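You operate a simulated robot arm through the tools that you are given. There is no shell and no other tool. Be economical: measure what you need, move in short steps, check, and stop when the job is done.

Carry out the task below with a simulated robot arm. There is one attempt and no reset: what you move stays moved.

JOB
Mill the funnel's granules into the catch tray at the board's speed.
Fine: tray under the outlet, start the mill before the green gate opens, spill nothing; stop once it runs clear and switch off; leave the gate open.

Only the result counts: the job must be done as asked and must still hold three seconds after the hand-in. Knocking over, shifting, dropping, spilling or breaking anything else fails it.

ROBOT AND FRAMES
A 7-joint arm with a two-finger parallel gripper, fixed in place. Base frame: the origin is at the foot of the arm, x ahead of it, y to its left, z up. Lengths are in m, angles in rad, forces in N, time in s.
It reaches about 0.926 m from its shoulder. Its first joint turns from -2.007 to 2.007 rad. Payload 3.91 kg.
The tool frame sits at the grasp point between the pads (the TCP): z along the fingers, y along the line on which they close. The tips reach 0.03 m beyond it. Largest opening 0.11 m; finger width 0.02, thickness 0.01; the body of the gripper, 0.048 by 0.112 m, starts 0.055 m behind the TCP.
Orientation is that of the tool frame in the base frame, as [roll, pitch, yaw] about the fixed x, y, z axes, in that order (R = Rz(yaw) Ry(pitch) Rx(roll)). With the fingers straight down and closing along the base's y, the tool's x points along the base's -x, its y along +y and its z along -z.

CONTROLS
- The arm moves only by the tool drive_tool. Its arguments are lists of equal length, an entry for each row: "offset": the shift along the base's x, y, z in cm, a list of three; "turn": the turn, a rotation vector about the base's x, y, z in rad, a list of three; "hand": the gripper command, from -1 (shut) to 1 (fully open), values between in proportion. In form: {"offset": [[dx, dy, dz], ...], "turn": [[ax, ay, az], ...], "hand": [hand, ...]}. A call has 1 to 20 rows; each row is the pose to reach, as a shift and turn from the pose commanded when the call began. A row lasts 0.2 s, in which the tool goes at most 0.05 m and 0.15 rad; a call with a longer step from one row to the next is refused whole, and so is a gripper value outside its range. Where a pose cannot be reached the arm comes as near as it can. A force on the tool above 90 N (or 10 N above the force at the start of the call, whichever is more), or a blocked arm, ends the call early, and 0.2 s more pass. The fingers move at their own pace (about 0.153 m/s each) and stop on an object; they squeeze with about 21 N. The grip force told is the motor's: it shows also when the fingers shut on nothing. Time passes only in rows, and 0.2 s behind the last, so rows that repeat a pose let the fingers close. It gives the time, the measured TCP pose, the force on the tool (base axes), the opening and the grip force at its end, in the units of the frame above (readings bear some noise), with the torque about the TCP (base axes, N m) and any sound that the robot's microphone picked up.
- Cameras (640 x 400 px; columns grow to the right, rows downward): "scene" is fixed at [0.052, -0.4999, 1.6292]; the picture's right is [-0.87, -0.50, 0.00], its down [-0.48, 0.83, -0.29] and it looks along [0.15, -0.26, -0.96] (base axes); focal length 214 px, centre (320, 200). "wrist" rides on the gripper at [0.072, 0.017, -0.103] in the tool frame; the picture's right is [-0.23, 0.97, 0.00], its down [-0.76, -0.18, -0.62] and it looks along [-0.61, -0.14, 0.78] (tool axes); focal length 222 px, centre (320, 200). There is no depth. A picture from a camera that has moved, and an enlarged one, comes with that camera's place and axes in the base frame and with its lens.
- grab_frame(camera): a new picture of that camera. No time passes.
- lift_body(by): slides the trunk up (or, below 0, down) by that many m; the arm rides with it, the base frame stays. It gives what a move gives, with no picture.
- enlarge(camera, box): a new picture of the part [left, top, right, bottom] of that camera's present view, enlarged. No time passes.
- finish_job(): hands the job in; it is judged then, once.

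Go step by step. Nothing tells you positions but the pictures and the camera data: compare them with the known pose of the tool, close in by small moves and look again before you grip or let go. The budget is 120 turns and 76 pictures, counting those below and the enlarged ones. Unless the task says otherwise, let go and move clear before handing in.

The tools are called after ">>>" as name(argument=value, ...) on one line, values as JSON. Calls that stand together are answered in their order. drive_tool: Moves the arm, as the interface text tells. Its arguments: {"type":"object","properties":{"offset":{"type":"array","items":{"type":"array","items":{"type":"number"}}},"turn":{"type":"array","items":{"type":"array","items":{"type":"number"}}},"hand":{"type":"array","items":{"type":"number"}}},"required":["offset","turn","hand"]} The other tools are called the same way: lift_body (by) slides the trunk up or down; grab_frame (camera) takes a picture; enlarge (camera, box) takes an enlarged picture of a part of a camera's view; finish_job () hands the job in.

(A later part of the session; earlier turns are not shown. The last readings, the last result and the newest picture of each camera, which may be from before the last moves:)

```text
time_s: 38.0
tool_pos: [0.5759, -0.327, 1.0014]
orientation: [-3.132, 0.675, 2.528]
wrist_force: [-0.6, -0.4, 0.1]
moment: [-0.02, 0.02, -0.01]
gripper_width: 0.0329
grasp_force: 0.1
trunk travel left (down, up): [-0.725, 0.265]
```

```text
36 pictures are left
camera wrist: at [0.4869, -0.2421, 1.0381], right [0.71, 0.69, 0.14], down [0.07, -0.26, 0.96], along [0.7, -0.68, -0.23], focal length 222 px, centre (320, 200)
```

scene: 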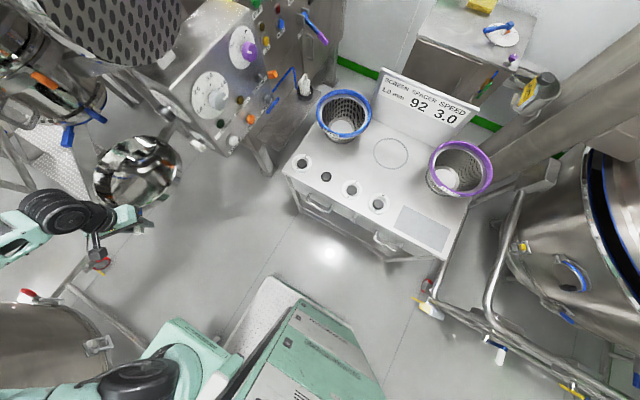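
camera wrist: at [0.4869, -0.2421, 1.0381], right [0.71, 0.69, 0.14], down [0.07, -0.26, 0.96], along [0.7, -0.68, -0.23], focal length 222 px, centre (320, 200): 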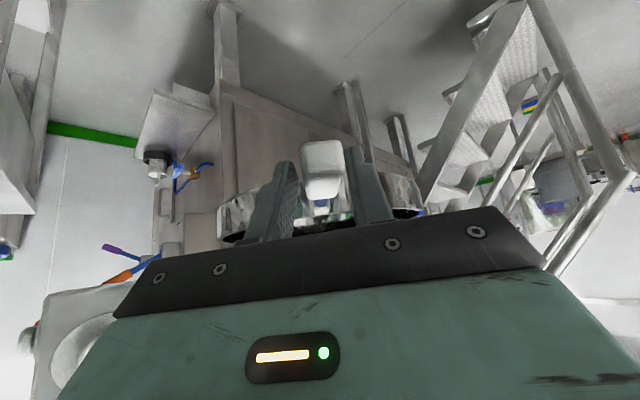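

Tilted and still caged. Continue the arc toward the outlet.

>>> drive_tool(offset=[[4.13, 1.7, 0], [8.37, 3.13, 0], [12.7, 4.25, 0], [17.1, 5.06, 0]], turn=[[0, 0, -0.07], [0, 0, -0.14], [0, 0, -0.21], [0, 0, -0.28]], hand=[-0.4, -0.4, -0.4, -0.4])

>>> grab_frame(camera="wrist")

>>> grab_frame(camera="scene")

```text
time_s: 39.0
tool_pos: [0.7469, -0.2764, 1.0043]
orientation: [-3.135, 0.674, 2.245]
wrist_force: [-0.5, 0.5, -0.1]
moment: [-0.06, 0.02, 0.03]
gripper_width: 0.0337
grasp_force: 0.1
trunk travel left (down, up): [-0.725, 0.265]
```

```text
35 pictures are left
camera wrist: at [0.685, -0.1693, 1.0396], right [0.87, 0.47, 0.14], down [-0.01, -0.27, 0.96], along [0.49, -0.84, -0.23], focal length 222 px, centre (320, 200)
```

wrist: 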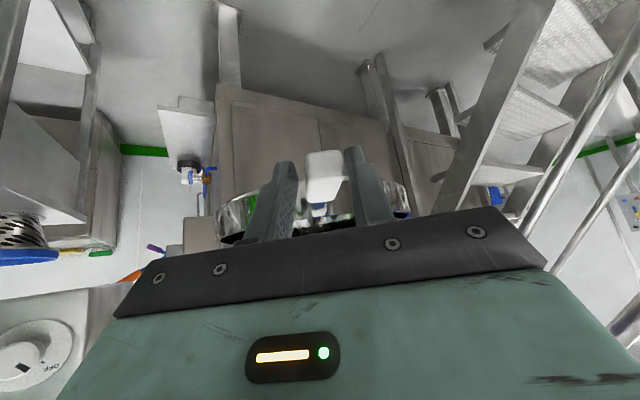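

```text
34 pictures are left
```

scene: 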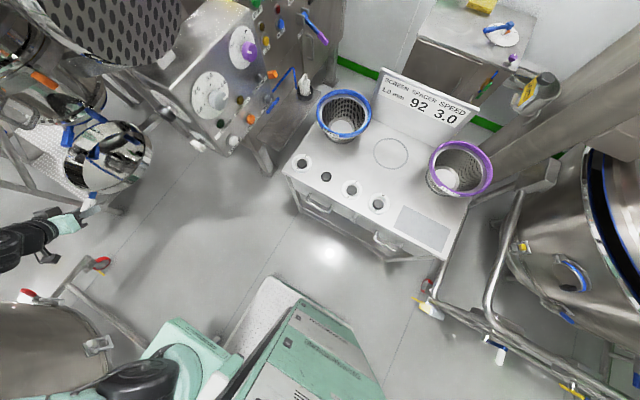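

>>> drive_tool(offset=[[4.44, 0.51, 0], [8.91, 0.71, 0], [13.4, 0.58, 0]], turn=[[0, 0, -0.07], [0, 0, -0.14], [0, 0, -0.21]], hand=[-0.4, -0.4, -0.4])

>>> enlarge(camera="scene", box=[0, 40, 160, 240])

>>> enlarge(camera="scene", box=[180, 60, 290, 160])

```text
time_s: 39.8
tool_pos: [0.8809, -0.2711, 1.0023]
orientation: [-3.133, 0.673, 2.035]
wrist_force: [0.8, 0.7, 0.4]
moment: [-0.01, -0.03, 0.01]
gripper_width: 0.0332
grasp_force: 0.6
trunk travel left (down, up): [-0.725, 0.265]
```

```text
2.00 times, centred on (80, 140) of scene
camera zoom: at [0.052, -0.4999, 1.6292], right [-0.87, -0.5, 0.0], down [-0.48, 0.83, -0.29], along [0.15, -0.26, -0.96], focal length 429 px, centre (800, 320)
```

zoom: 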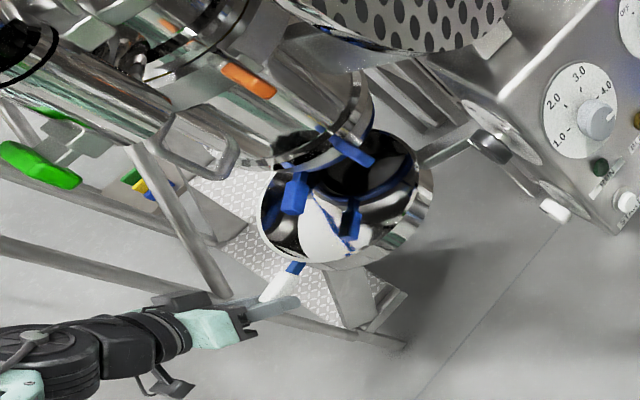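

```text
4.00 times, centred on (235, 110) of scene
camera zoom: at [0.052, -0.4999, 1.6292], right [-0.87, -0.5, 0.0], down [-0.48, 0.83, -0.29], along [0.15, -0.26, -0.96], focal length 858 px, centre (660, 560)
```

zoom: 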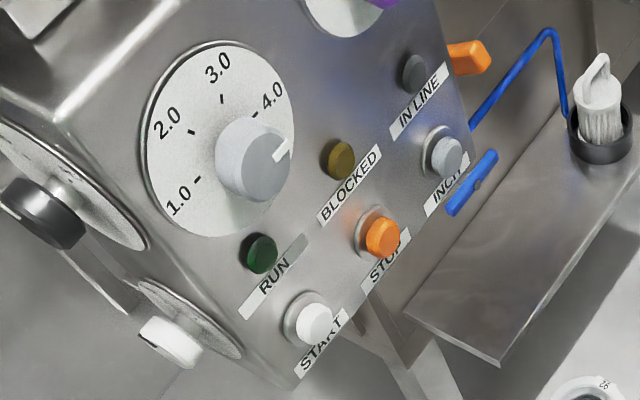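

The tray is approaching the outlet. One more small step, then check the IN LINE lamp.

>>> drive_tool(offset=[[2.2, -0.15, 0], [4.4, -0.43, 0]], turn=[[0, 0, -0.035], [0, 0, -0.07]], hand=[-0.4, -0.4])

>>> enlarge(camera="scene", box=[0, 40, 280, 220])

```text
time_s: 40.4
tool_pos: [0.9275, -0.2763, 1.0034]
orientation: [-3.132, 0.675, 1.965]
wrist_force: [0.1, 0.1, -0.1]
moment: [-0.02, -0.01, 0.0]
gripper_width: 0.0331
grasp_force: 0.6
trunk travel left (down, up): [-0.725, 0.265]
```

```text
2.22 times, centred on (140, 130) of scene
camera zoom: at [0.052, -0.4999, 1.6292], right [-0.87, -0.5, 0.0], down [-0.48, 0.83, -0.29], along [0.15, -0.26, -0.96], focal length 477 px, centre (720, 356)
```

zoom: 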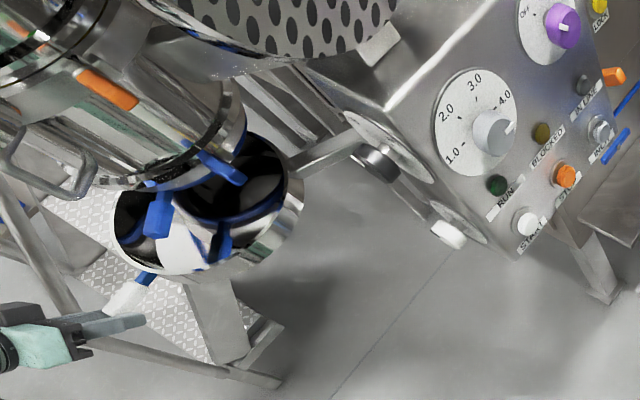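

Tray centre ≈(0.92,-0.49); outlet ≈(0.97,-0.53). Continue a bit further and watch for a stop.

>>> drive_tool(offset=[[2.2, -0.35, 0], [4.4, -0.75, 0]], turn=[[0, 0, -0.035], [0, 0, -0.07]], hand=[-0.4, -0.4])

>>> enlarge(camera="scene", box=[0, 40, 280, 220])

```text
time_s: 41.0
tool_pos: [0.9688, -0.2826, 0.9999]
orientation: [-3.133, 0.673, 1.894]
wrist_force: [0.9, 0.2, 0.2]
moment: [0.0, 0.03, -0.02]
gripper_width: 0.0327
grasp_force: 0.1
trunk travel left (down, up): [-0.725, 0.265]
```

```text
2.22 times, centred on (140, 130) of scene
camera zoom: at [0.052, -0.4999, 1.6292], right [-0.87, -0.5, 0.0], down [-0.48, 0.83, -0.29], along [0.15, -0.26, -0.96], focal length 477 px, centre (720, 356)
```

zoom: 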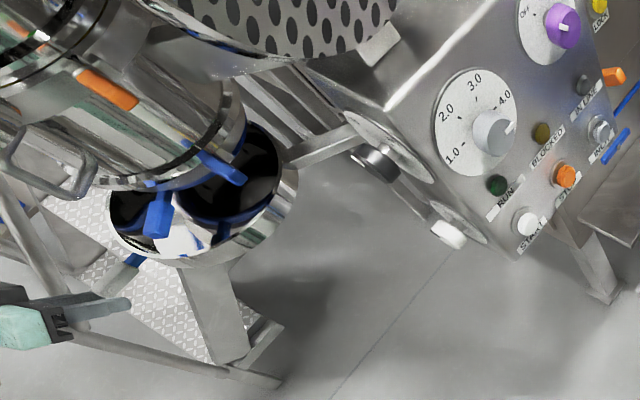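

>>> drive_tool(offset=[[2.2, -0.5, 0], [4.35, -1.05, 0]], turn=[[0, 0, -0.035], [0, 0, -0.07]], hand=[-0.4, -0.4])

>>> enlarge(camera="scene", box=[0, 40, 280, 220])

>>> grab_frame(camera="wrist")

```text
time_s: 41.6
tool_pos: [0.973, -0.2917, 1.0006]
orientation: [-3.132, 0.674, 1.827]
wrist_force: [0.0, 0.9, -0.4]
moment: [-0.03, -0.04, -0.03]
gripper_width: 0.033
grasp_force: 0.0
out of reach, approached as far as the arm can: row 1, 2
trunk travel left (down, up): [-0.725, 0.265]
```

```text
2.22 times, centred on (140, 130) of scene
camera zoom: at [0.052, -0.4999, 1.6292], right [-0.87, -0.5, 0.0], down [-0.48, 0.83, -0.29], along [0.15, -0.26, -0.96], focal length 477 px, centre (720, 356)
```

zoom: 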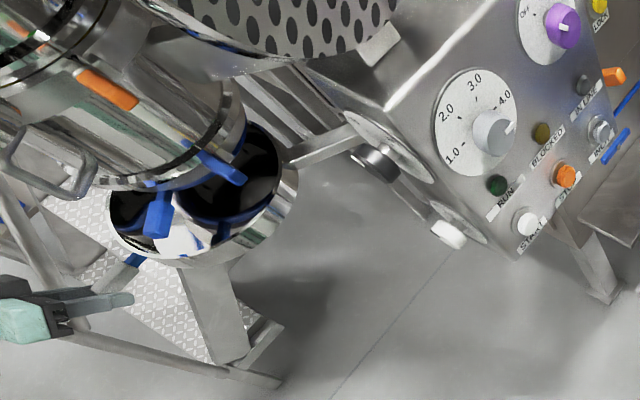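

```text
28 pictures are left
camera wrist: at [0.9603, -0.1683, 1.0363], right [0.99, 0.07, 0.14], down [-0.12, -0.24, 0.96], along [0.1, -0.97, -0.23], focal length 222 px, centre (320, 200)
```

wrist: 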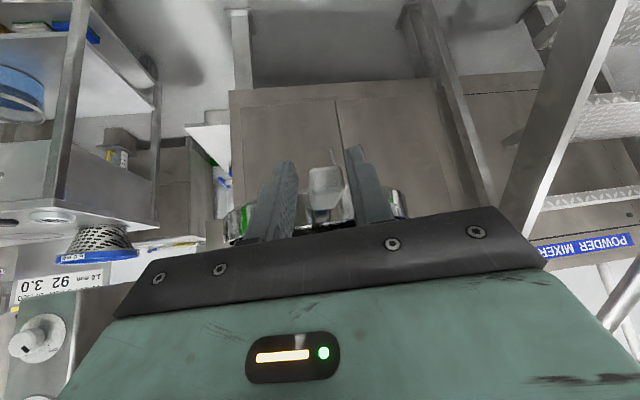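

The arm is near its reach in this pose; the tray is still ~6 cm short. I'll widen the cage and turn the tool to point more along +x, which extends reach.

>>> drive_tool(offset=[[-1, 0, 0], [-1, 0, 0], [-1, 0, 0], [-1, 0, 0], [-1, -1, 0], [-1, -2, 0]], turn=[[0, 0, 0], [0, 0, 0.14], [0, 0, 0.28], [0, 0, 0.42], [0, 0, 0.56], [0, 0, 0.6]], hand=[0.4, 0.4, 0.4, 0.4, 0.4, 0.4])

>>> drive_tool(offset=[[2, -1, 0], [4, -2, 0], [6, -3, 0]], turn=[[-0.07, -0.07, 0], [-0.14, -0.14, 0], [-0.21, -0.21, 0]], hand=[0.4, 0.4, 0.4])

>>> grab_frame(camera="wrist")

>>> enlarge(camera="scene", box=[0, 40, 280, 220])

```text
time_s: 43.0
tool_pos: [0.9646, -0.3136, 1.0003]
orientation: [-3.131, 0.675, 2.43]
wrist_force: [0.5, -0.5, 0.5]
moment: [-0.03, 0.0, 0.02]
gripper_width: 0.077
grasp_force: 0.1
trunk travel left (down, up): [-0.725, 0.265]
```

```text
time_s: 43.8
tool_pos: [1.0236, -0.3447, 1.0018]
orientation: [-3.097, 0.974, 2.454]
wrist_force: [-0.4, 0.1, 0.8]
moment: [-0.02, 0.01, -0.02]
gripper_width: 0.0769
grasp_force: 0.0
trunk travel left (down, up): [-0.725, 0.265]
```

```text
27 pictures are left
camera wrist: at [0.9422, -0.2455, 1.0001], right [0.74, 0.65, 0.16], down [-0.17, -0.06, 0.98], along [0.65, -0.76, 0.07], focal length 222 px, centre (320, 200)
```

wrist: 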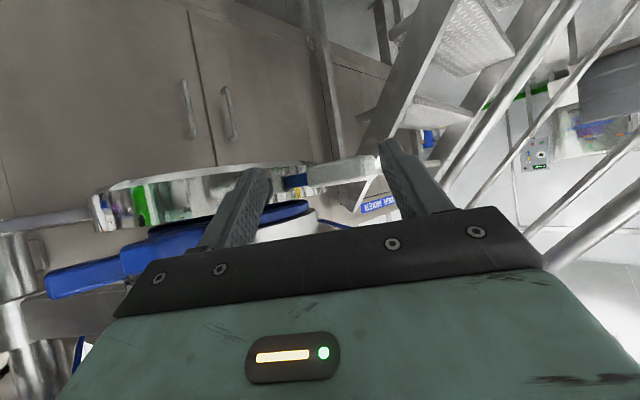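

```text
2.22 times, centred on (140, 130) of scene
camera zoom: at [0.052, -0.4999, 1.6292], right [-0.87, -0.5, 0.0], down [-0.48, 0.83, -0.29], along [0.15, -0.26, -0.96], focal length 477 px, centre (720, 356)
```

zoom: 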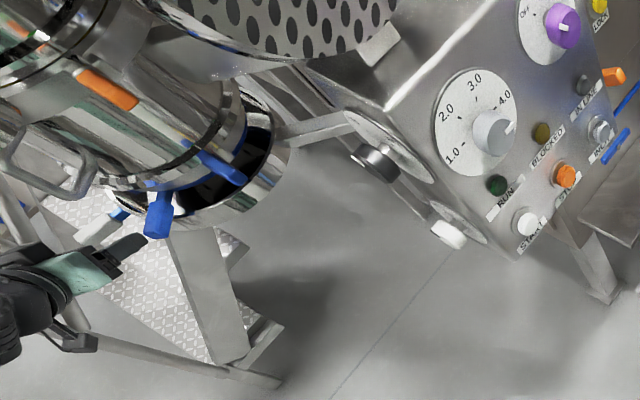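

>>> enlarge(camera="wrist", box=[20, 130, 360, 310])

```text
1.88 times, centred on (190, 220) of wrist
camera zoom: at [0.9422, -0.2455, 1.0001], right [0.74, 0.65, 0.16], down [-0.17, -0.06, 0.98], along [0.65, -0.76, 0.07], focal length 418 px, centre (565, 162)
```

zoom: 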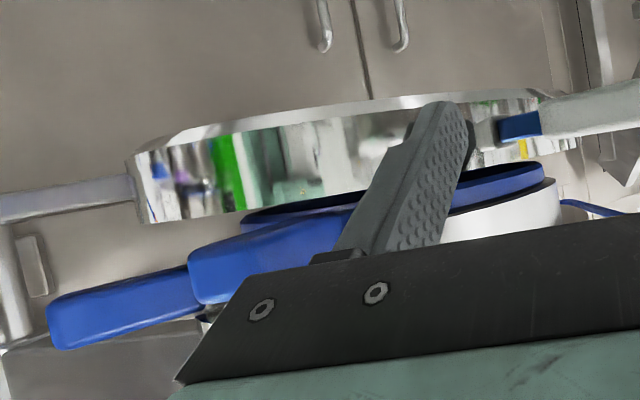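

The outlet ring now lies over the tray; a couple more centimetres should centre it. I push a bit further.

>>> drive_tool(offset=[[1.5, -0.7, 0], [3, -1.4, 0]], turn=[[0, 0, 0], [0, 0, 0]], hand=[0.4, 0.4])

>>> enlarge(camera="wrist", box=[20, 130, 360, 310])

>>> enlarge(camera="scene", box=[0, 40, 280, 220])

```text
time_s: 44.4
tool_pos: [1.0542, -0.3565, 1.0]
orientation: [-3.098, 0.973, 2.452]
wrist_force: [-0.2, -0.5, 0.3]
moment: [0.04, 0.04, -0.01]
gripper_width: 0.077
grasp_force: 0.0
trunk travel left (down, up): [-0.725, 0.265]
```

```text
1.88 times, centred on (190, 220) of wrist
camera zoom: at [0.9721, -0.2582, 0.9991], right [0.74, 0.65, 0.16], down [-0.17, -0.06, 0.98], along [0.65, -0.76, 0.06], focal length 418 px, centre (565, 162)
```

zoom: 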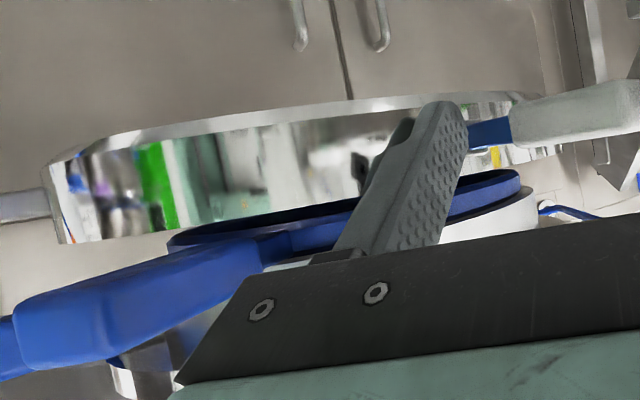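

```text
2.22 times, centred on (140, 130) of scene
camera zoom: at [0.052, -0.4999, 1.6292], right [-0.87, -0.5, 0.0], down [-0.48, 0.83, -0.29], along [0.15, -0.26, -0.96], focal length 477 px, centre (720, 356)
```

zoom: 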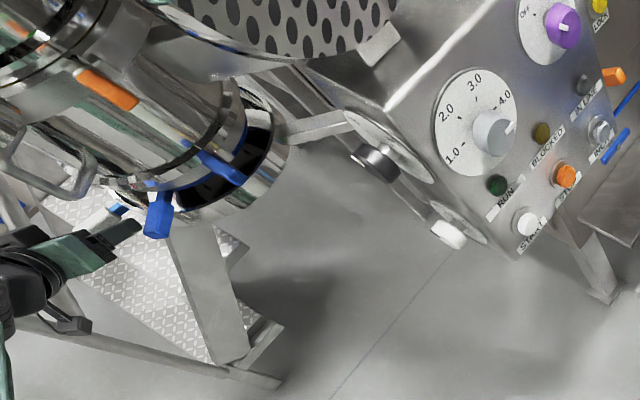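

>>> enlarge(camera="scene", box=[20, 60, 150, 150])

```text
4.44 times, centred on (85, 105) of scene
camera zoom: at [0.052, -0.4999, 1.6292], right [-0.87, -0.5, 0.0], down [-0.48, 0.83, -0.29], along [0.15, -0.26, -0.96], focal length 953 px, centre (1364, 622)
```

zoom: 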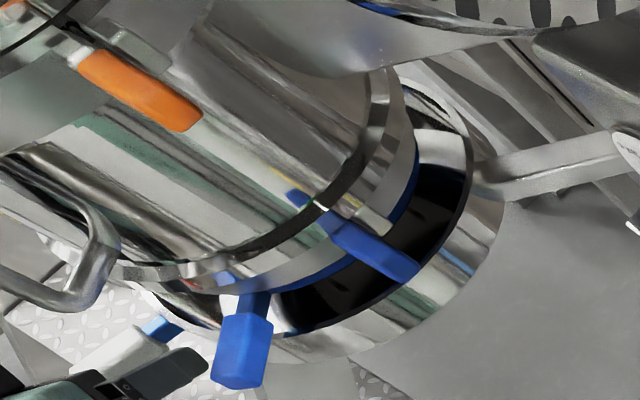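

The tray now sits almost concentrically about 1 cm under the outlet ring. I retreat horizontally from the handle, then move to the control box side.

>>> drive_tool(offset=[[-0.7, 3, 0.5], [-1.5, 6, 1], [-3, 9, 1], [-6, 12, 1], [-10, 14, 1]], turn=[[0, 0, 0], [0, 0, 0], [0, 0, 0], [0, 0, 0], [0, 0, 0]], hand=[0.5, 0.5, 0.5, 0.5, 0.5])

>>> grab_frame(camera="wrist")

```text
time_s: 45.6
tool_pos: [0.9532, -0.22, 1.0092]
orientation: [-3.1, 0.971, 2.45]
wrist_force: [0.5, -1.2, -0.2]
moment: [0.0, -0.04, 0.02]
gripper_width: 0.0823
grasp_force: 0.0
trunk travel left (down, up): [-0.725, 0.265]
```

```text
21 pictures are left
camera wrist: at [0.8708, -0.1226, 1.0092], right [0.75, 0.65, 0.16], down [-0.17, -0.06, 0.98], along [0.65, -0.76, 0.06], focal length 222 px, centre (320, 200)
```

wrist: 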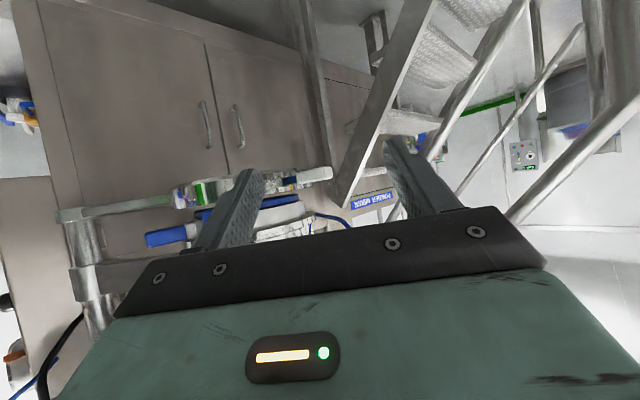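

Tray is placed. Now I go for the controls: I bring the arm back to x≈0.68, raise it, and then lower the trunk so the wrist has room facing the side dials.

>>> drive_tool(offset=[[-4, 1, 0], [-8, 2, 0], [-12, 2, 0], [-16, 2, 1], [-20, 2, 3], [-24, 2, 6], [-27, 2, 10], [-28, 2, 14], [-28, 2, 18], [-28, 2, 22]], turn=[[0, 0, -0.1], [0, 0, -0.2], [0, 0, -0.3], [0, 0, -0.4], [0, 0, -0.5], [0, 0, -0.6], [0, 0, -0.7], [0, 0, -0.8], [0, 0, -0.88], [0, 0, -0.88]], hand=[-0.2, -0.2, -0.2, -0.2, -0.2, -0.2, -0.2, -0.2, -0.2, -0.2])

>>> lift_body(by=-0.2)

```text
time_s: 47.8
tool_pos: [0.6741, -0.1962, 1.2319]
orientation: [-3.097, 0.971, 1.572]
wrist_force: [0.2, 0.1, -0.7]
moment: [-0.02, 0.03, 0.01]
gripper_width: 0.0441
grasp_force: 0.1
trunk travel left (down, up): [-0.725, 0.265]
```

```text
time_s: 49.9
tool_pos: [0.6749, -0.1964, 1.0321]
orientation: [-3.097, 0.97, 1.573]
wrist_force: [-0.1, 0.5, 0.0]
moment: [0.01, 0.02, 0.05]
gripper_width: 0.044
grasp_force: 0.0
trunk travel left (down, up): [-0.525, 0.465]
```

>>> drive_tool(offset=[[0, 0, 4], [0, 0, 8], [0, 0, 12], [-2, 0, 16], [-5, -1, 18], [-8, -3, 20], [-11, -5, 20], [-14, -8, 20], [-16, -11, 20], [-17, -14, 20], [-17, -16, 20]], turn=[[0, 0, 0], [0, 0, 0], [0, 0, 0], [-0.1, 0, 0], [-0.2, 0, 0], [-0.3, 0, 0], [-0.4, 0, 0], [-0.5, 0, 0], [-0.55, 0, 0], [-0.55, 0, 0], [-0.55, 0, 0]], hand=[-0.2, -0.2, -0.2, -0.2, -0.2, -0.2, -0.2, -0.2, -0.2, -0.2, -0.2])

>>> grab_frame(camera="wrist")

```text
time_s: 52.3
tool_pos: [0.505, -0.3578, 1.233]
orientation: [-3.073, 1.521, 1.598]
wrist_force: [0.4, 0.5, 0.1]
moment: [-0.01, -0.01, -0.02]
gripper_width: 0.044
grasp_force: 0.0
trunk travel left (down, up): [-0.525, 0.465]
```

```text
20 pictures are left
camera wrist: at [0.5265, -0.2499, 1.1668], right [0.97, -0.05, 0.22], down [-0.15, 0.59, 0.79], along [-0.17, -0.8, 0.57], focal length 222 px, centre (320, 200)
```

wrist: 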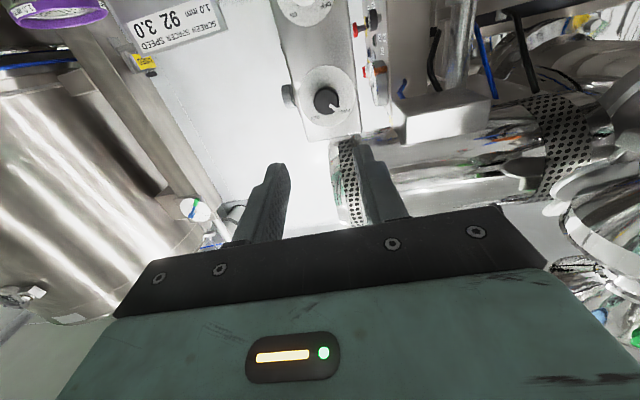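

Good pose facing the side dials. Zoom on them.

>>> enlarge(camera="wrist", box=[260, 0, 420, 160])

```text
2.50 times, centred on (340, 80) of wrist
camera zoom: at [0.5265, -0.2499, 1.1668], right [0.97, -0.05, 0.22], down [-0.15, 0.59, 0.79], along [-0.17, -0.8, 0.57], focal length 555 px, centre (270, 500)
```

zoom: 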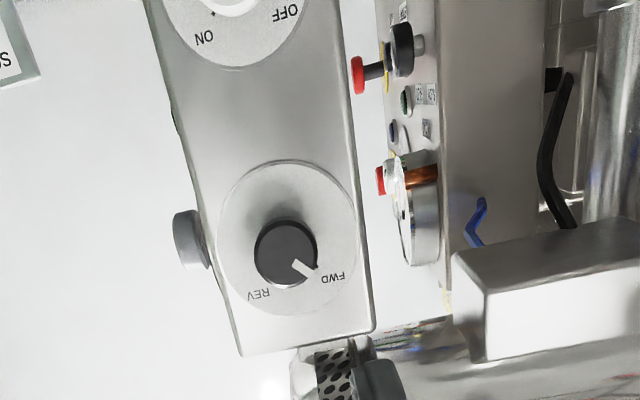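

>>> enlarge(camera="scene", box=[215, 15, 290, 62])

```text
8.51 times, centred on (252, 38) of scene
camera zoom: at [0.052, -0.4999, 1.6292], right [-0.87, -0.5, 0.0], down [-0.48, 0.83, -0.29], along [0.15, -0.26, -0.96], focal length 1825 px, centre (894, 1574)
```

zoom: 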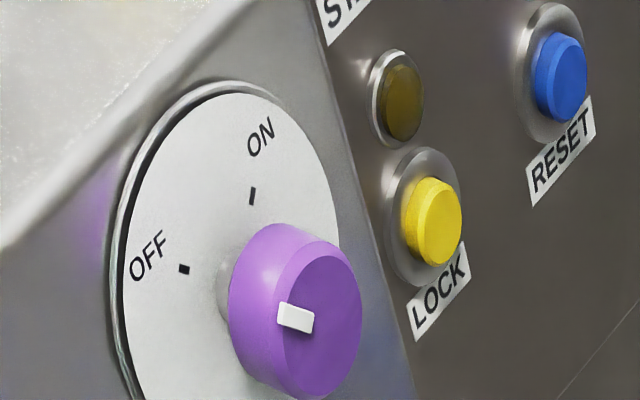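

FWD is already selected. I go to the white OFF/ON knob at about (0.50,-0.60,1.127): first level with it and closer.

>>> drive_tool(offset=[[0, -2, -4], [0, -5, -8], [-0.3, -8, -10.6], [-0.4, -12, -10.6], [-0.5, -15, -10.6]], turn=[[0, 0, 0], [0, 0, 0], [0, 0, 0], [0, 0, 0], [0, 0, 0]], hand=[0.1, 0.1, 0.1, 0.1, 0.1])

>>> grab_frame(camera="wrist")

```text
time_s: 53.5
tool_pos: [0.4998, -0.5073, 1.1271]
orientation: [-3.082, 1.521, 1.588]
wrist_force: [-0.6, 0.6, 0.0]
moment: [-0.01, 0.0, -0.01]
gripper_width: 0.0606
grasp_force: 0.0
trunk travel left (down, up): [-0.525, 0.465]
```

```text
17 pictures are left
camera wrist: at [0.5215, -0.3998, 1.0611], right [0.97, -0.05, 0.22], down [-0.15, 0.59, 0.79], along [-0.17, -0.8, 0.57], focal length 222 px, centre (320, 200)
```

wrist: 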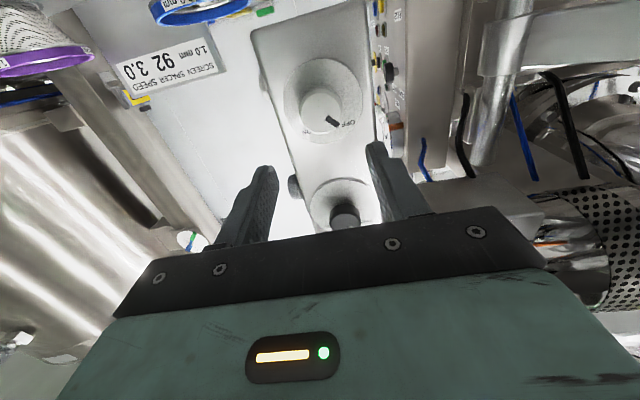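

Knob front ≈(0.501,-0.635,1.123). I advance and close on it.

>>> drive_tool(offset=[[0, -4, -0.3], [0.1, -8, -0.4], [0.1, -10.5, -0.4], [0.1, -12.3, -0.4], [0.1, -12.3, -0.4], [0.1, -12.3, -0.4], [0.1, -12.3, -0.4]], turn=[[0, 0, 0], [0, 0, 0], [0, 0, 0], [0, 0, 0], [0, 0, 0], [0, 0, 0], [0, 0, 0]], hand=[0.1, 0.1, 0.1, 0.1, -1, -1, -1])

>>> grab_frame(camera="wrist")

```text
time_s: 54.4
tool_pos: [0.5037, -0.5992, 1.1244]
orientation: [-3.08, 1.52, 1.602]
wrist_force: [-15.9, 99.4, 8.4]
moment: [-1.01, -0.31, 2.42]
gripper_width: 0.0513
grasp_force: 0.1
trunk travel left (down, up): [-0.525, 0.465]
stopped in row 4: the force on the tool passed its limit at 124 N (the readings are from after the stop); the commanded pose is now the measured one
```

```text
16 pictures are left
camera wrist: at [0.5248, -0.4912, 1.0582], right [0.97, -0.04, 0.22], down [-0.16, 0.59, 0.79], along [-0.17, -0.81, 0.57], focal length 222 px, centre (320, 200)
```

wrist: 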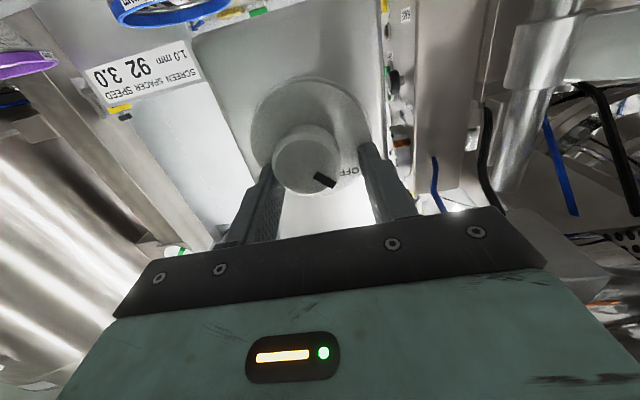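

The fingertips touched the face plate (y≈-0.63). I back off 1 cm, shift 1.5 cm down and 0.6 cm in -x, then grip.

>>> drive_tool(offset=[[0, 3, 0], [-0.6, 3, -1.5], [-0.6, 1, -1.5], [-0.6, 1, -1.5], [-0.6, 1, -1.5], [-0.6, 1, -1.5]], turn=[[0, 0, 0], [0, 0, 0], [0, 0, 0], [0, 0, 0], [0, 0, 0], [0, 0, 0]], hand=[0.1, 0.1, 0.1, -1, -1, -1])

>>> grab_frame(camera="wrist")

```text
time_s: 55.8
tool_pos: [0.4995, -0.5939, 1.1054]
orientation: [-3.014, 1.516, 1.667]
wrist_force: [17.2, 7.5, -1.7]
moment: [0.08, 0.08, 1.28]
gripper_width: 0.0377
grasp_force: 45.3
trunk travel left (down, up): [-0.525, 0.465]
```

```text
15 pictures are left
camera wrist: at [0.5204, -0.4869, 1.0395], right [0.97, -0.04, 0.22], down [-0.15, 0.59, 0.8], along [-0.16, -0.81, 0.56], focal length 222 px, centre (320, 200)
```

wrist: 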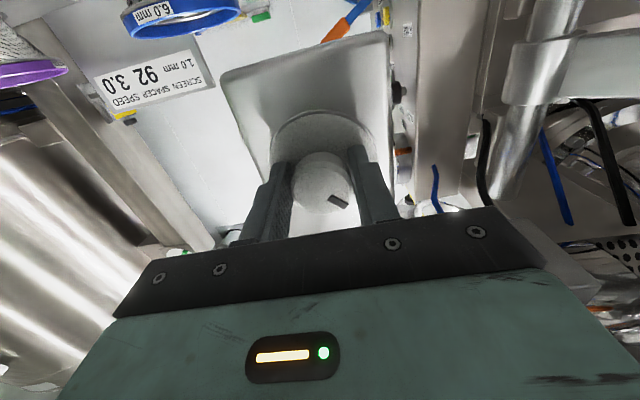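

Gripped (3.8 cm). Turn it a quarter clockwise (OFF→ON).

>>> drive_tool(offset=[[0.2, 0, 0], [0.2, 0, 0], [0.2, 0, 0], [0.2, 0, 0], [0.2, 0, 0], [0.2, 0, 0], [0.2, 0, 0], [0.2, 0, 0], [0.2, 0, 0], [0.2, 0, 0], [0.2, 0, 0], [0.2, 0, 0]], turn=[[0, -0.131, 0], [0, -0.262, 0], [0, -0.393, 0], [0, -0.524, 0], [0, -0.654, 0], [0, -0.785, 0], [0, -0.916, 0], [0, -1.047, 0], [0, -1.178, 0], [0, -1.309, 0], [0, -1.44, 0], [0, -1.571, 0]], hand=[-1, -1, -1, -1, -1, -1, -1, -1, -1, -1, -1, -1])

>>> enlarge(camera="scene", box=[180, 20, 290, 160])

```text
time_s: 58.4
tool_pos: [0.5035, -0.5947, 1.11]
orientation: [1.598, 0.002, 0.064]
wrist_force: [34.3, 6.1, 31.7]
moment: [-0.77, 0.48, 0.79]
gripper_width: 0.0377
grasp_force: 44.8
trunk travel left (down, up): [-0.525, 0.465]
```

```text
2.86 times, centred on (235, 90) of scene
camera zoom: at [0.052, -0.4999, 1.6292], right [-0.87, -0.5, 0.0], down [-0.48, 0.83, -0.29], along [0.15, -0.26, -0.96], focal length 613 px, centre (563, 514)
```

zoom: 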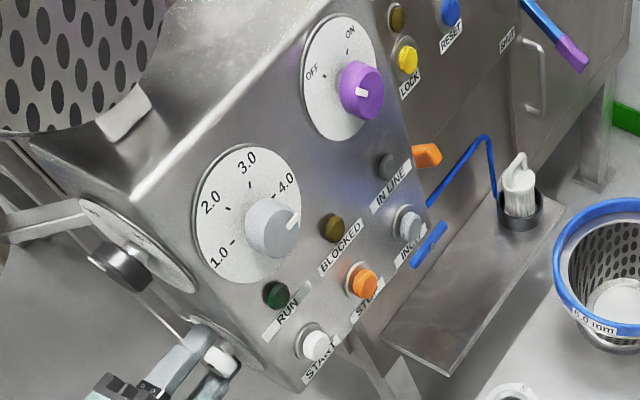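

>>> drive_tool(offset=[[0, 0, 0], [0, 0, 0], [0, 4, 0], [0, 8, 0], [0, 12, 0]], turn=[[0, 0, 0], [0, 0, 0], [0, 0, 0], [0, 0, 0], [0, 0, 0]], hand=[0.1, 0.1, 0.1, 0.1, 0.1])

>>> grab_frame(camera="wrist")

```text
time_s: 59.6
tool_pos: [0.4985, -0.4768, 1.1054]
orientation: [1.608, 0.002, 0.053]
wrist_force: [-0.1, 0.0, -0.4]
moment: [-0.05, -0.01, 0.0]
gripper_width: 0.0608
grasp_force: 0.1
trunk travel left (down, up): [-0.525, 0.465]
```

```text
13 pictures are left
camera wrist: at [0.5654, -0.3684, 1.1263], right [-0.22, -0.05, 0.97], down [-0.8, 0.59, -0.15], along [-0.56, -0.81, -0.17], focal length 222 px, centre (320, 200)
```

wrist: 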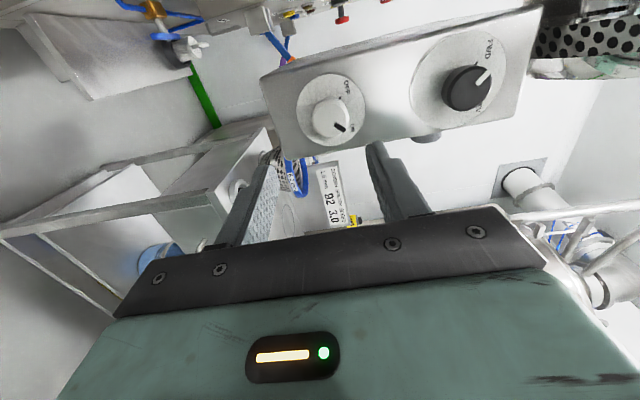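

The white switch now points to ON. Next the speed dial on the front face: I roll back, retreat and swing the tool round to point along +x.

>>> drive_tool(offset=[[0, 2, 2], [-1, 4, 4], [-3, 6, 6], [-5, 8, 8], [-7, 8, 10], [-9, 8, 12], [-11, 8, 14], [-13, 8, 16], [-15, 8, 18], [-17, 8, 20], [-18, 8, 20], [-20, 8, 20]], turn=[[0, 0.131, 0], [0, 0.262, 0], [0, 0.393, 0], [0, 0.524, 0], [0, 0.654, 0], [0, 0.785, 0], [0, 0.916, 0], [0, 1.047, 0], [0, 1.178, 0], [0, 1.309, 0], [0, 1.44, 0], [0, 1.571, 0]], hand=[0.1, 0.1, 0.1, 0.1, 0.1, 0.1, 0.1, 0.1, 0.1, 0.1, 0.1, 0.1])

>>> drive_tool(offset=[[0, -2, 0], [-1, -4, 0], [-2, -6, 0], [-3, -8, 0], [-4, -10, 0], [-5, -12, 0], [-6, -14, 0], [-7, -16, 0], [-8, -18, 0], [-9, -20, 0], [-9, -22, 0]], turn=[[0, 0, 0.14], [0, 0, 0.28], [0, 0, 0.42], [0, 0, 0.56], [0, 0, 0.7], [0, 0, 0.84], [0, 0, 0.98], [0, 0, 1.12], [0, 0, 1.26], [0, 0, 1.4], [0, 0, 1.5]], hand=[0.1, 0.1, 0.1, 0.1, 0.1, 0.1, 0.1, 0.1, 0.1, 0.1, 0.1])

```text
time_s: 62.2
tool_pos: [0.4405, -0.4073, 1.1732]
orientation: [2.258, 1.479, 0.654]
wrist_force: [-0.5, 0.4, 0.4]
moment: [-0.01, 0.01, -0.05]
gripper_width: 0.0602
grasp_force: 0.0
out of reach, approached as far as the arm can: row 4, 5, 6, 7, 8, 9, 10, 11, 12
trunk travel left (down, up): [-0.525, 0.465]
```

```text
time_s: 64.6
tool_pos: [0.3554, -0.6255, 1.173]
orientation: [2.247, 1.477, 2.141]
wrist_force: [-0.5, 0.5, 0.5]
moment: [-0.02, 0.03, -0.04]
gripper_width: 0.0605
grasp_force: 0.0
out of reach, approached as far as the arm can: row 1, 2, 3, 4
trunk travel left (down, up): [-0.525, 0.465]
```

The tool now points along +x at (0.355,-0.626,1.173). Look at the front panel.

>>> grab_frame(camera="wrist")

```text
12 pictures are left
camera wrist: at [0.2507, -0.5906, 1.1085], right [0.11, 0.95, 0.3], down [-0.6, -0.17, 0.78], along [0.79, -0.27, 0.55], focal length 222 px, centre (320, 200)
```

wrist: 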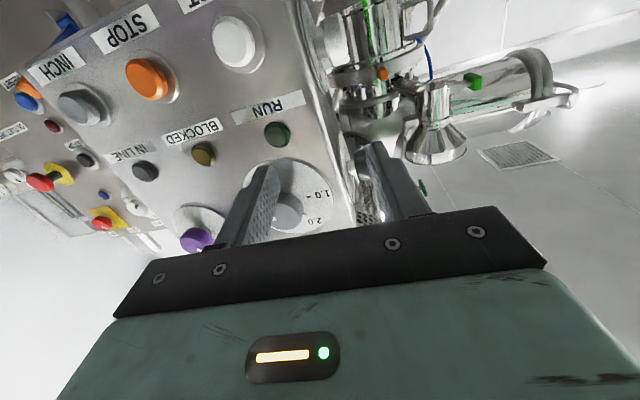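

Speed knob ≈(0.415,-0.691,1.243). Move in front of it and look once.

>>> drive_tool(offset=[[-1, -2, 3], [-1, -4, 6], [-0.5, -6.2, 7]], turn=[[0, 0, 0], [0, 0, 0], [0, 0, 0]], hand=[0.4, 0.4, 0.4])

>>> grab_frame(camera="wrist")

```text
time_s: 65.4
tool_pos: [0.3477, -0.688, 1.2419]
orientation: [2.239, 1.477, 2.132]
wrist_force: [0.9, -0.2, 0.0]
moment: [0.0, 0.0, 0.0]
gripper_width: 0.0771
grasp_force: 0.0
trunk travel left (down, up): [-0.525, 0.465]
```

```text
11 pictures are left
camera wrist: at [0.2439, -0.6527, 1.1788], right [0.12, 0.95, 0.3], down [-0.6, -0.17, 0.78], along [0.79, -0.27, 0.55], focal length 222 px, centre (320, 200)
```

wrist: 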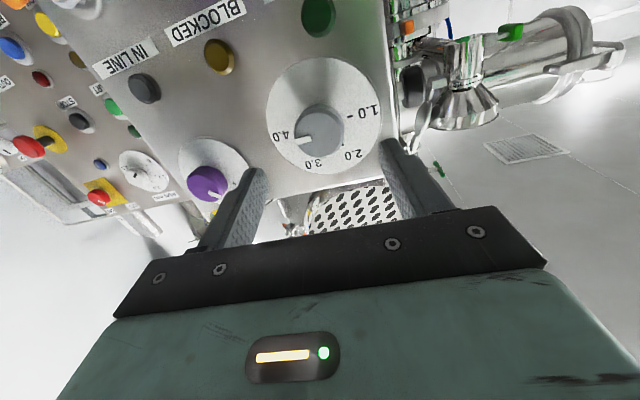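

Pointer is near 3.9; knob at (0.417,-0.686,1.229). I move onto it and grip.

>>> drive_tool(offset=[[1, 0.2, -1.3], [4, 0.2, -1.3], [5.6, 0.2, -1.3], [5.6, 0.2, -1.3], [5.6, 0.2, -1.3], [5.6, 0.2, -1.3]], turn=[[0, 0, 0], [0, 0, 0], [0, 0, 0], [0, 0, 0], [0, 0, 0], [0, 0, 0]], hand=[0.4, 0.4, 0.4, -1, -1, -1])

>>> grab_frame(camera="wrist")

```text
time_s: 66.8
tool_pos: [0.4039, -0.6918, 1.2265]
orientation: [2.236, 1.476, 2.119]
wrist_force: [5.5, -58.6, 11.8]
moment: [0.29, -0.75, -0.53]
gripper_width: 0.0425
grasp_force: 44.8
trunk travel left (down, up): [-0.525, 0.465]
```

```text
10 pictures are left
camera wrist: at [0.3006, -0.6556, 1.1633], right [0.13, 0.95, 0.3], down [-0.6, -0.17, 0.78], along [0.79, -0.28, 0.55], focal length 222 px, centre (320, 200)
```

wrist: 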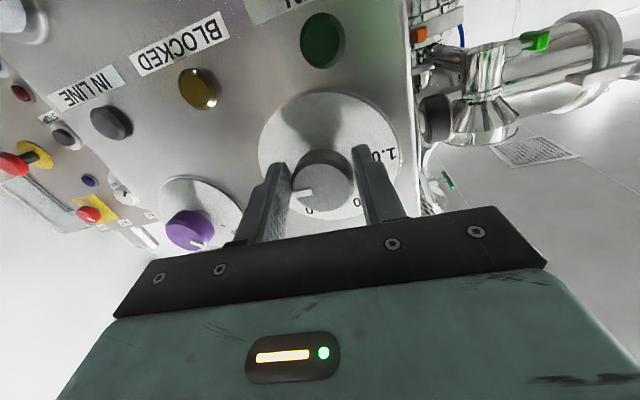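

Gripped (4.25 cm). Dial spacing is about 60° per unit; pointer is at ~4.0, so I turn about 58° counter-clockwise.

>>> drive_tool(offset=[[0, -0.6, 0], [0, -0.6, 0], [0, -0.6, 0], [0, -0.6, 0], [0, -0.6, 0], [0, -0.6, 0], [0, -0.6, 0], [0, -0.6, 0], [0, -0.6, 0]], turn=[[0, 0, 0], [-0.126, 0, 0], [-0.252, 0, 0], [-0.378, 0, 0], [-0.504, 0, 0], [-0.63, 0, 0], [-0.756, 0, 0], [-0.882, 0, 0], [-1.01, 0, 0]], hand=[-1, -1, -1, -1, -1, -1, -1, -1, -1])

>>> drive_tool(offset=[[0, 0, 0], [0, 0, 0], [-3, 0, 0], [-6, 0, 0]], turn=[[0, 0, 0], [0, 0, 0], [0, 0, 0], [0, 0, 0]], hand=[0.2, 0.4, 0.4, 0.4])

>>> grab_frame(camera="wrist")

```text
time_s: 68.8
tool_pos: [0.4037, -0.6941, 1.2338]
orientation: [-1.49, 0.631, -1.637]
wrist_force: [-6.1, -49.2, 36.4]
moment: [0.09, -0.68, -0.57]
gripper_width: 0.0424
grasp_force: 44.9
trunk travel left (down, up): [-0.525, 0.465]
```

```text
time_s: 69.8
tool_pos: [0.3472, -0.6896, 1.2277]
orientation: [-1.504, 0.64, -1.631]
wrist_force: [0.6, 0.6, 0.4]
moment: [-0.02, 0.01, 0.0]
gripper_width: 0.0769
grasp_force: 0.0
trunk travel left (down, up): [-0.525, 0.465]
```

```text
9 pictures are left
camera wrist: at [0.2426, -0.7264, 1.1668], right [0.11, 0.76, -0.64], down [-0.6, 0.57, 0.56], along [0.79, 0.32, 0.52], focal length 222 px, centre (320, 200)
```

wrist: 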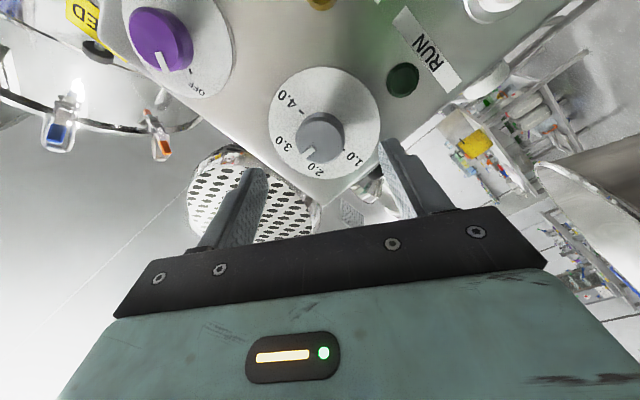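

>>> enlarge(camera="wrist", box=[260, 60, 390, 190])

```text
3.08 times, centred on (325, 125) of wrist
camera zoom: at [0.2426, -0.7264, 1.1668], right [0.11, 0.76, -0.64], down [-0.6, 0.57, 0.56], along [0.79, 0.32, 0.52], focal length 684 px, centre (305, 431)
```

zoom: 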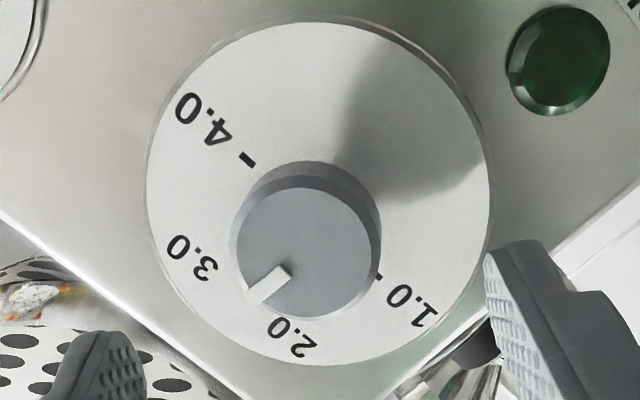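

Pointer now reads about 2.8; it needs about 11° back clockwise. I regrip and correct.

>>> drive_tool(offset=[[1, -0.5, 0.8], [4, -0.5, 0.8], [5.9, -0.5, 0.8], [5.9, -0.5, 0.8], [5.9, -0.5, 0.8], [5.9, -0.5, 0.8], [5.9, -0.5, 0.8], [5.9, -0.5, 0.8], [5.9, -0.5, 0.8]], turn=[[0, 0, 0], [0, 0, 0], [0, 0, 0], [0, 0, 0], [0, 0, 0], [0.1, 0, 0], [0.2, 0, 0], [0.2, 0, 0], [0.2, 0, 0]], hand=[0.4, 0.4, 0.4, -1, -1, -1, -1, -1, -1])

>>> drive_tool(offset=[[0, 0, 0], [0, 0, 0], [-3, 0, 0], [-6, 0, 0]], turn=[[0, 0, 0], [0, 0, 0], [0, 0, 0], [0, 0, 0]], hand=[0.2, 0.4, 0.4, 0.4])

>>> enlarge(camera="wrist", box=[260, 60, 390, 190])

```text
time_s: 71.8
tool_pos: [0.4058, -0.6941, 1.2345]
orientation: [-1.535, 0.843, -1.649]
wrist_force: [-4.9, 36.3, -42.6]
moment: [0.01, 0.79, 1.58]
gripper_width: 0.0424
grasp_force: 45.4
trunk travel left (down, up): [-0.525, 0.465]
```

```text
time_s: 72.8
tool_pos: [0.3449, -0.6961, 1.2365]
orientation: [-1.519, 0.837, -1.646]
wrist_force: [0.7, -1.2, -0.2]
moment: [0.01, -0.02, 0.0]
gripper_width: 0.0767
grasp_force: 0.0
trunk travel left (down, up): [-0.525, 0.465]
```

```text
3.08 times, centred on (325, 125) of wrist
camera zoom: at [0.241, -0.7186, 1.1692], right [0.12, 0.87, -0.48], down [-0.6, 0.45, 0.66], along [0.79, 0.21, 0.57], focal length 684 px, centre (305, 431)
```

zoom: 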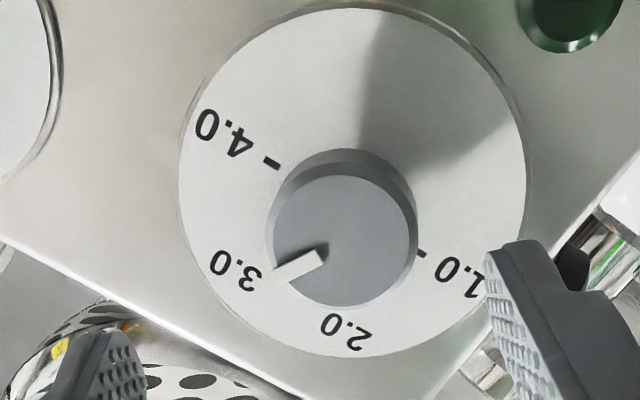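

Pointer now reads about 3.05–3.1. I do one fine correction of −0.06 rad with a centred grip.

>>> drive_tool(offset=[[1, 0.2, -0.2], [4, 0.2, -0.2], [6, 0.2, -0.2], [6, 0.2, -0.2], [6, 0.2, -0.2], [6, 0.2, -0.2], [6, 0.2, -0.2], [6, 0.2, -0.2]], turn=[[0, 0, 0], [0, 0, 0], [0, 0, 0], [0, 0, 0], [0, 0, 0], [-0.03, 0, 0], [-0.06, 0, 0], [-0.06, 0, 0]], hand=[0.4, 0.4, 0.4, -1, -1, -1, -1, -1])

>>> drive_tool(offset=[[0, 0, 0], [0, 0, 0], [-3, 0, 0], [-6, 0, 0]], turn=[[0, 0, 0], [0, 0, 0], [0, 0, 0], [0, 0, 0]], hand=[0.2, 0.4, 0.4, 0.4])

>>> enlarge(camera="wrist", box=[260, 60, 390, 190])

```text
time_s: 74.6
tool_pos: [0.4055, -0.6937, 1.2338]
orientation: [-1.516, 0.779, -1.642]
wrist_force: [-4.7, 18.1, -18.2]
moment: [0.03, 0.24, 1.08]
gripper_width: 0.0427
grasp_force: 45.2
trunk travel left (down, up): [-0.525, 0.465]
```

```text
time_s: 75.6
tool_pos: [0.3459, -0.6946, 1.2369]
orientation: [-1.512, 0.779, -1.642]
wrist_force: [-0.3, 0.7, 0.8]
moment: [-0.04, 0.01, 0.01]
gripper_width: 0.0771
grasp_force: 0.0
trunk travel left (down, up): [-0.525, 0.465]
```

```text
3.08 times, centred on (325, 125) of wrist
camera zoom: at [0.242, -0.7206, 1.1701], right [0.12, 0.84, -0.53], down [-0.6, 0.49, 0.64], along [0.79, 0.25, 0.56], focal length 684 px, centre (305, 431)
```

zoom: 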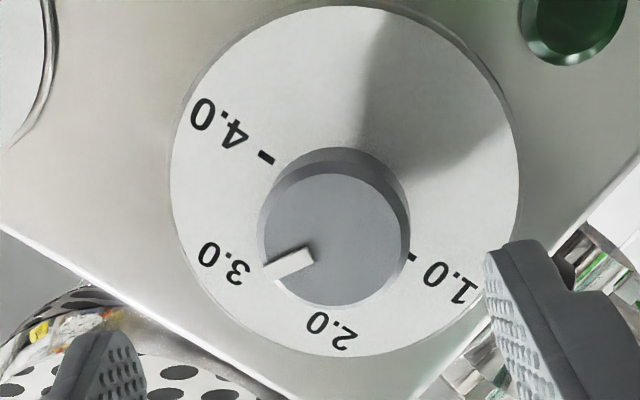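

Dial reads ≈3.0 now. Next I press START (≈(0.425,-0.668,1.094)) with closed fingertips.

>>> drive_tool(offset=[[0, 1, -4], [0, 2, -8], [0, 2.9, -12], [0, 2.9, -14.3], [0, 2.9, -14.3], [2, 2.9, -14.3], [3.5, 2.9, -14.3], [4.5, 2.9, -14.3], [5.5, 2.9, -14.3], [6.2, 2.9, -14.3], [6.2, 2.9, -14.3], [2, 2.9, -14.3]], turn=[[0, 0, 0], [0, 0, 0], [0, 0, 0], [0, 0, 0], [0, 0, 0], [0, 0, 0], [0, 0, 0], [0, 0, 0], [0, 0, 0], [0, 0, 0], [0, 0, 0], [0, 0, 0]], hand=[-1, -1, -1, -1, -1, -1, -1, -1, -1, -1, -1, -1])

```text
time_s: 78.2
tool_pos: [0.3662, -0.6648, 1.091]
orientation: [-1.514, 0.779, -1.642]
wrist_force: [0.0, -0.3, 0.2]
moment: [-0.03, 0.01, -0.01]
gripper_width: 0.0
grasp_force: 21.2
trunk travel left (down, up): [-0.525, 0.465]
heard: click
```

A click was heard. Let me wait a moment to listen, and check the lamps.

>>> drive_tool(offset=[[-1, 0, 0], [-1, 0, 0], [-1, 0, 0]], turn=[[0, 0, 0], [0, 0, 0], [0, 0, 0]], hand=[-1, -1, -1])

>>> enlarge(camera="wrist", box=[0, 0, 440, 230])

```text
time_s: 79.0
tool_pos: [0.3542, -0.665, 1.0917]
orientation: [-1.511, 0.78, -1.643]
wrist_force: [0.0, -0.3, 1.0]
moment: [0.02, 0.0, -0.01]
gripper_width: 0.0
grasp_force: 21.1
trunk travel left (down, up): [-0.525, 0.465]
```

```text
1.45 times, centred on (220, 115) of wrist
camera zoom: at [0.2506, -0.6918, 1.0251], right [0.12, 0.84, -0.53], down [-0.6, 0.49, 0.64], along [0.79, 0.25, 0.56], focal length 323 px, centre (466, 324)
```

zoom: 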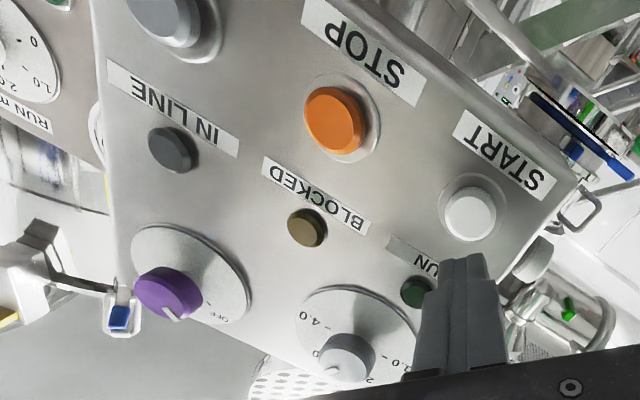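

RUN lamp is dark, so power is still missing: the purple OFF/ON switch on the front is needed. I go to it (≈(0.415,-0.815,1.253)), grip and turn it a quarter clockwise.

>>> drive_tool(offset=[[-2, -2, 3], [-2, -5, 6], [-2, -8, 9], [-2, -11, 12], [-2, -13.5, 14.5], [-2, -15, 16.1], [-1, -15, 16.1]], turn=[[0, 0, 0], [0, 0, 0], [0, 0, 0], [0, 0, 0], [0, 0, 0], [0, 0, 0], [0, 0, 0]], hand=[0.4, 0.4, 0.4, 0.4, 0.4, 0.4, 0.4])

>>> grab_frame(camera="wrist")

```text
time_s: 80.6
tool_pos: [0.3449, -0.8007, 1.2499]
orientation: [-1.514, 0.779, -1.643]
wrist_force: [0.1, 0.2, 0.2]
moment: [0.01, 0.03, -0.04]
gripper_width: 0.0771
grasp_force: 0.0
out of reach, approached as far as the arm can: row 6, 7
trunk travel left (down, up): [-0.525, 0.465]
```

```text
4 pictures are left
camera wrist: at [0.2405, -0.8276, 1.1835], right [0.12, 0.84, -0.53], down [-0.6, 0.49, 0.64], along [0.79, 0.24, 0.56], focal length 222 px, centre (320, 200)
```

wrist: 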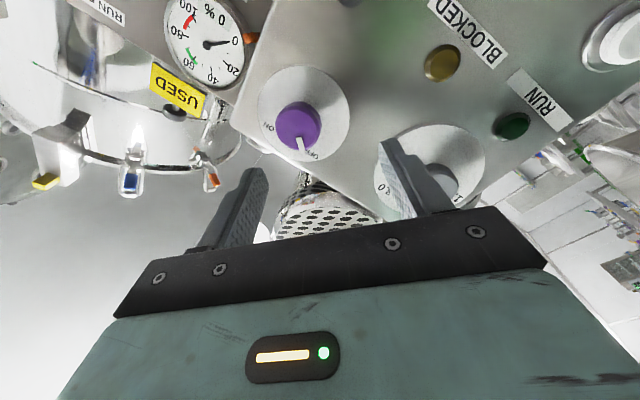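

The purple knob is at about (y -0.828, z 1.253) and just out of reach; I raise the trunk by 0.2 (after backing off) to gain lateral reach.

>>> drive_tool(offset=[[-2, 2, 0], [-4, 4, 0]], turn=[[0, 0, 0], [0, 0, 0]], hand=[0.4, 0.4])

>>> lift_body(by=0.2)

>>> drive_tool(offset=[[0, 0, -4], [0, 0, -8], [0, 0, -12], [0, 0, -16], [0, 0, -19.7], [1, -2, -19.7], [2, -4, -19.7], [3, -6, -19.7], [3.4, -6.7, -19.7]], turn=[[0, 0, 0], [0, 0, 0], [0, 0, 0], [0, 0, 0], [0, 0, 0], [0, 0, 0], [0, 0, 0], [0, 0, 0], [0, 0, 0]], hand=[0.4, 0.4, 0.4, 0.4, 0.4, 0.4, 0.4, 0.4, 0.4])

```text
time_s: 81.2
tool_pos: [0.3042, -0.7608, 1.2494]
orientation: [-1.512, 0.779, -1.641]
wrist_force: [0.0, -0.7, 0.0]
moment: [-0.02, 0.03, 0.0]
gripper_width: 0.0769
grasp_force: 0.1
trunk travel left (down, up): [-0.525, 0.465]
```

```text
time_s: 83.3
tool_pos: [0.3045, -0.7615, 1.45]
orientation: [-1.515, 0.777, -1.643]
wrist_force: [-1.4, -0.1, -1.0]
moment: [0.0, 0.04, -0.01]
gripper_width: 0.077
grasp_force: 0.1
trunk travel left (down, up): [-0.725, 0.265]
```

```text
time_s: 85.3
tool_pos: [0.3396, -0.8285, 1.252]
orientation: [-1.513, 0.781, -1.641]
wrist_force: [-0.7, 0.4, 0.8]
moment: [0.03, 0.03, -0.02]
gripper_width: 0.0771
grasp_force: 0.0
trunk travel left (down, up): [-0.725, 0.265]
```

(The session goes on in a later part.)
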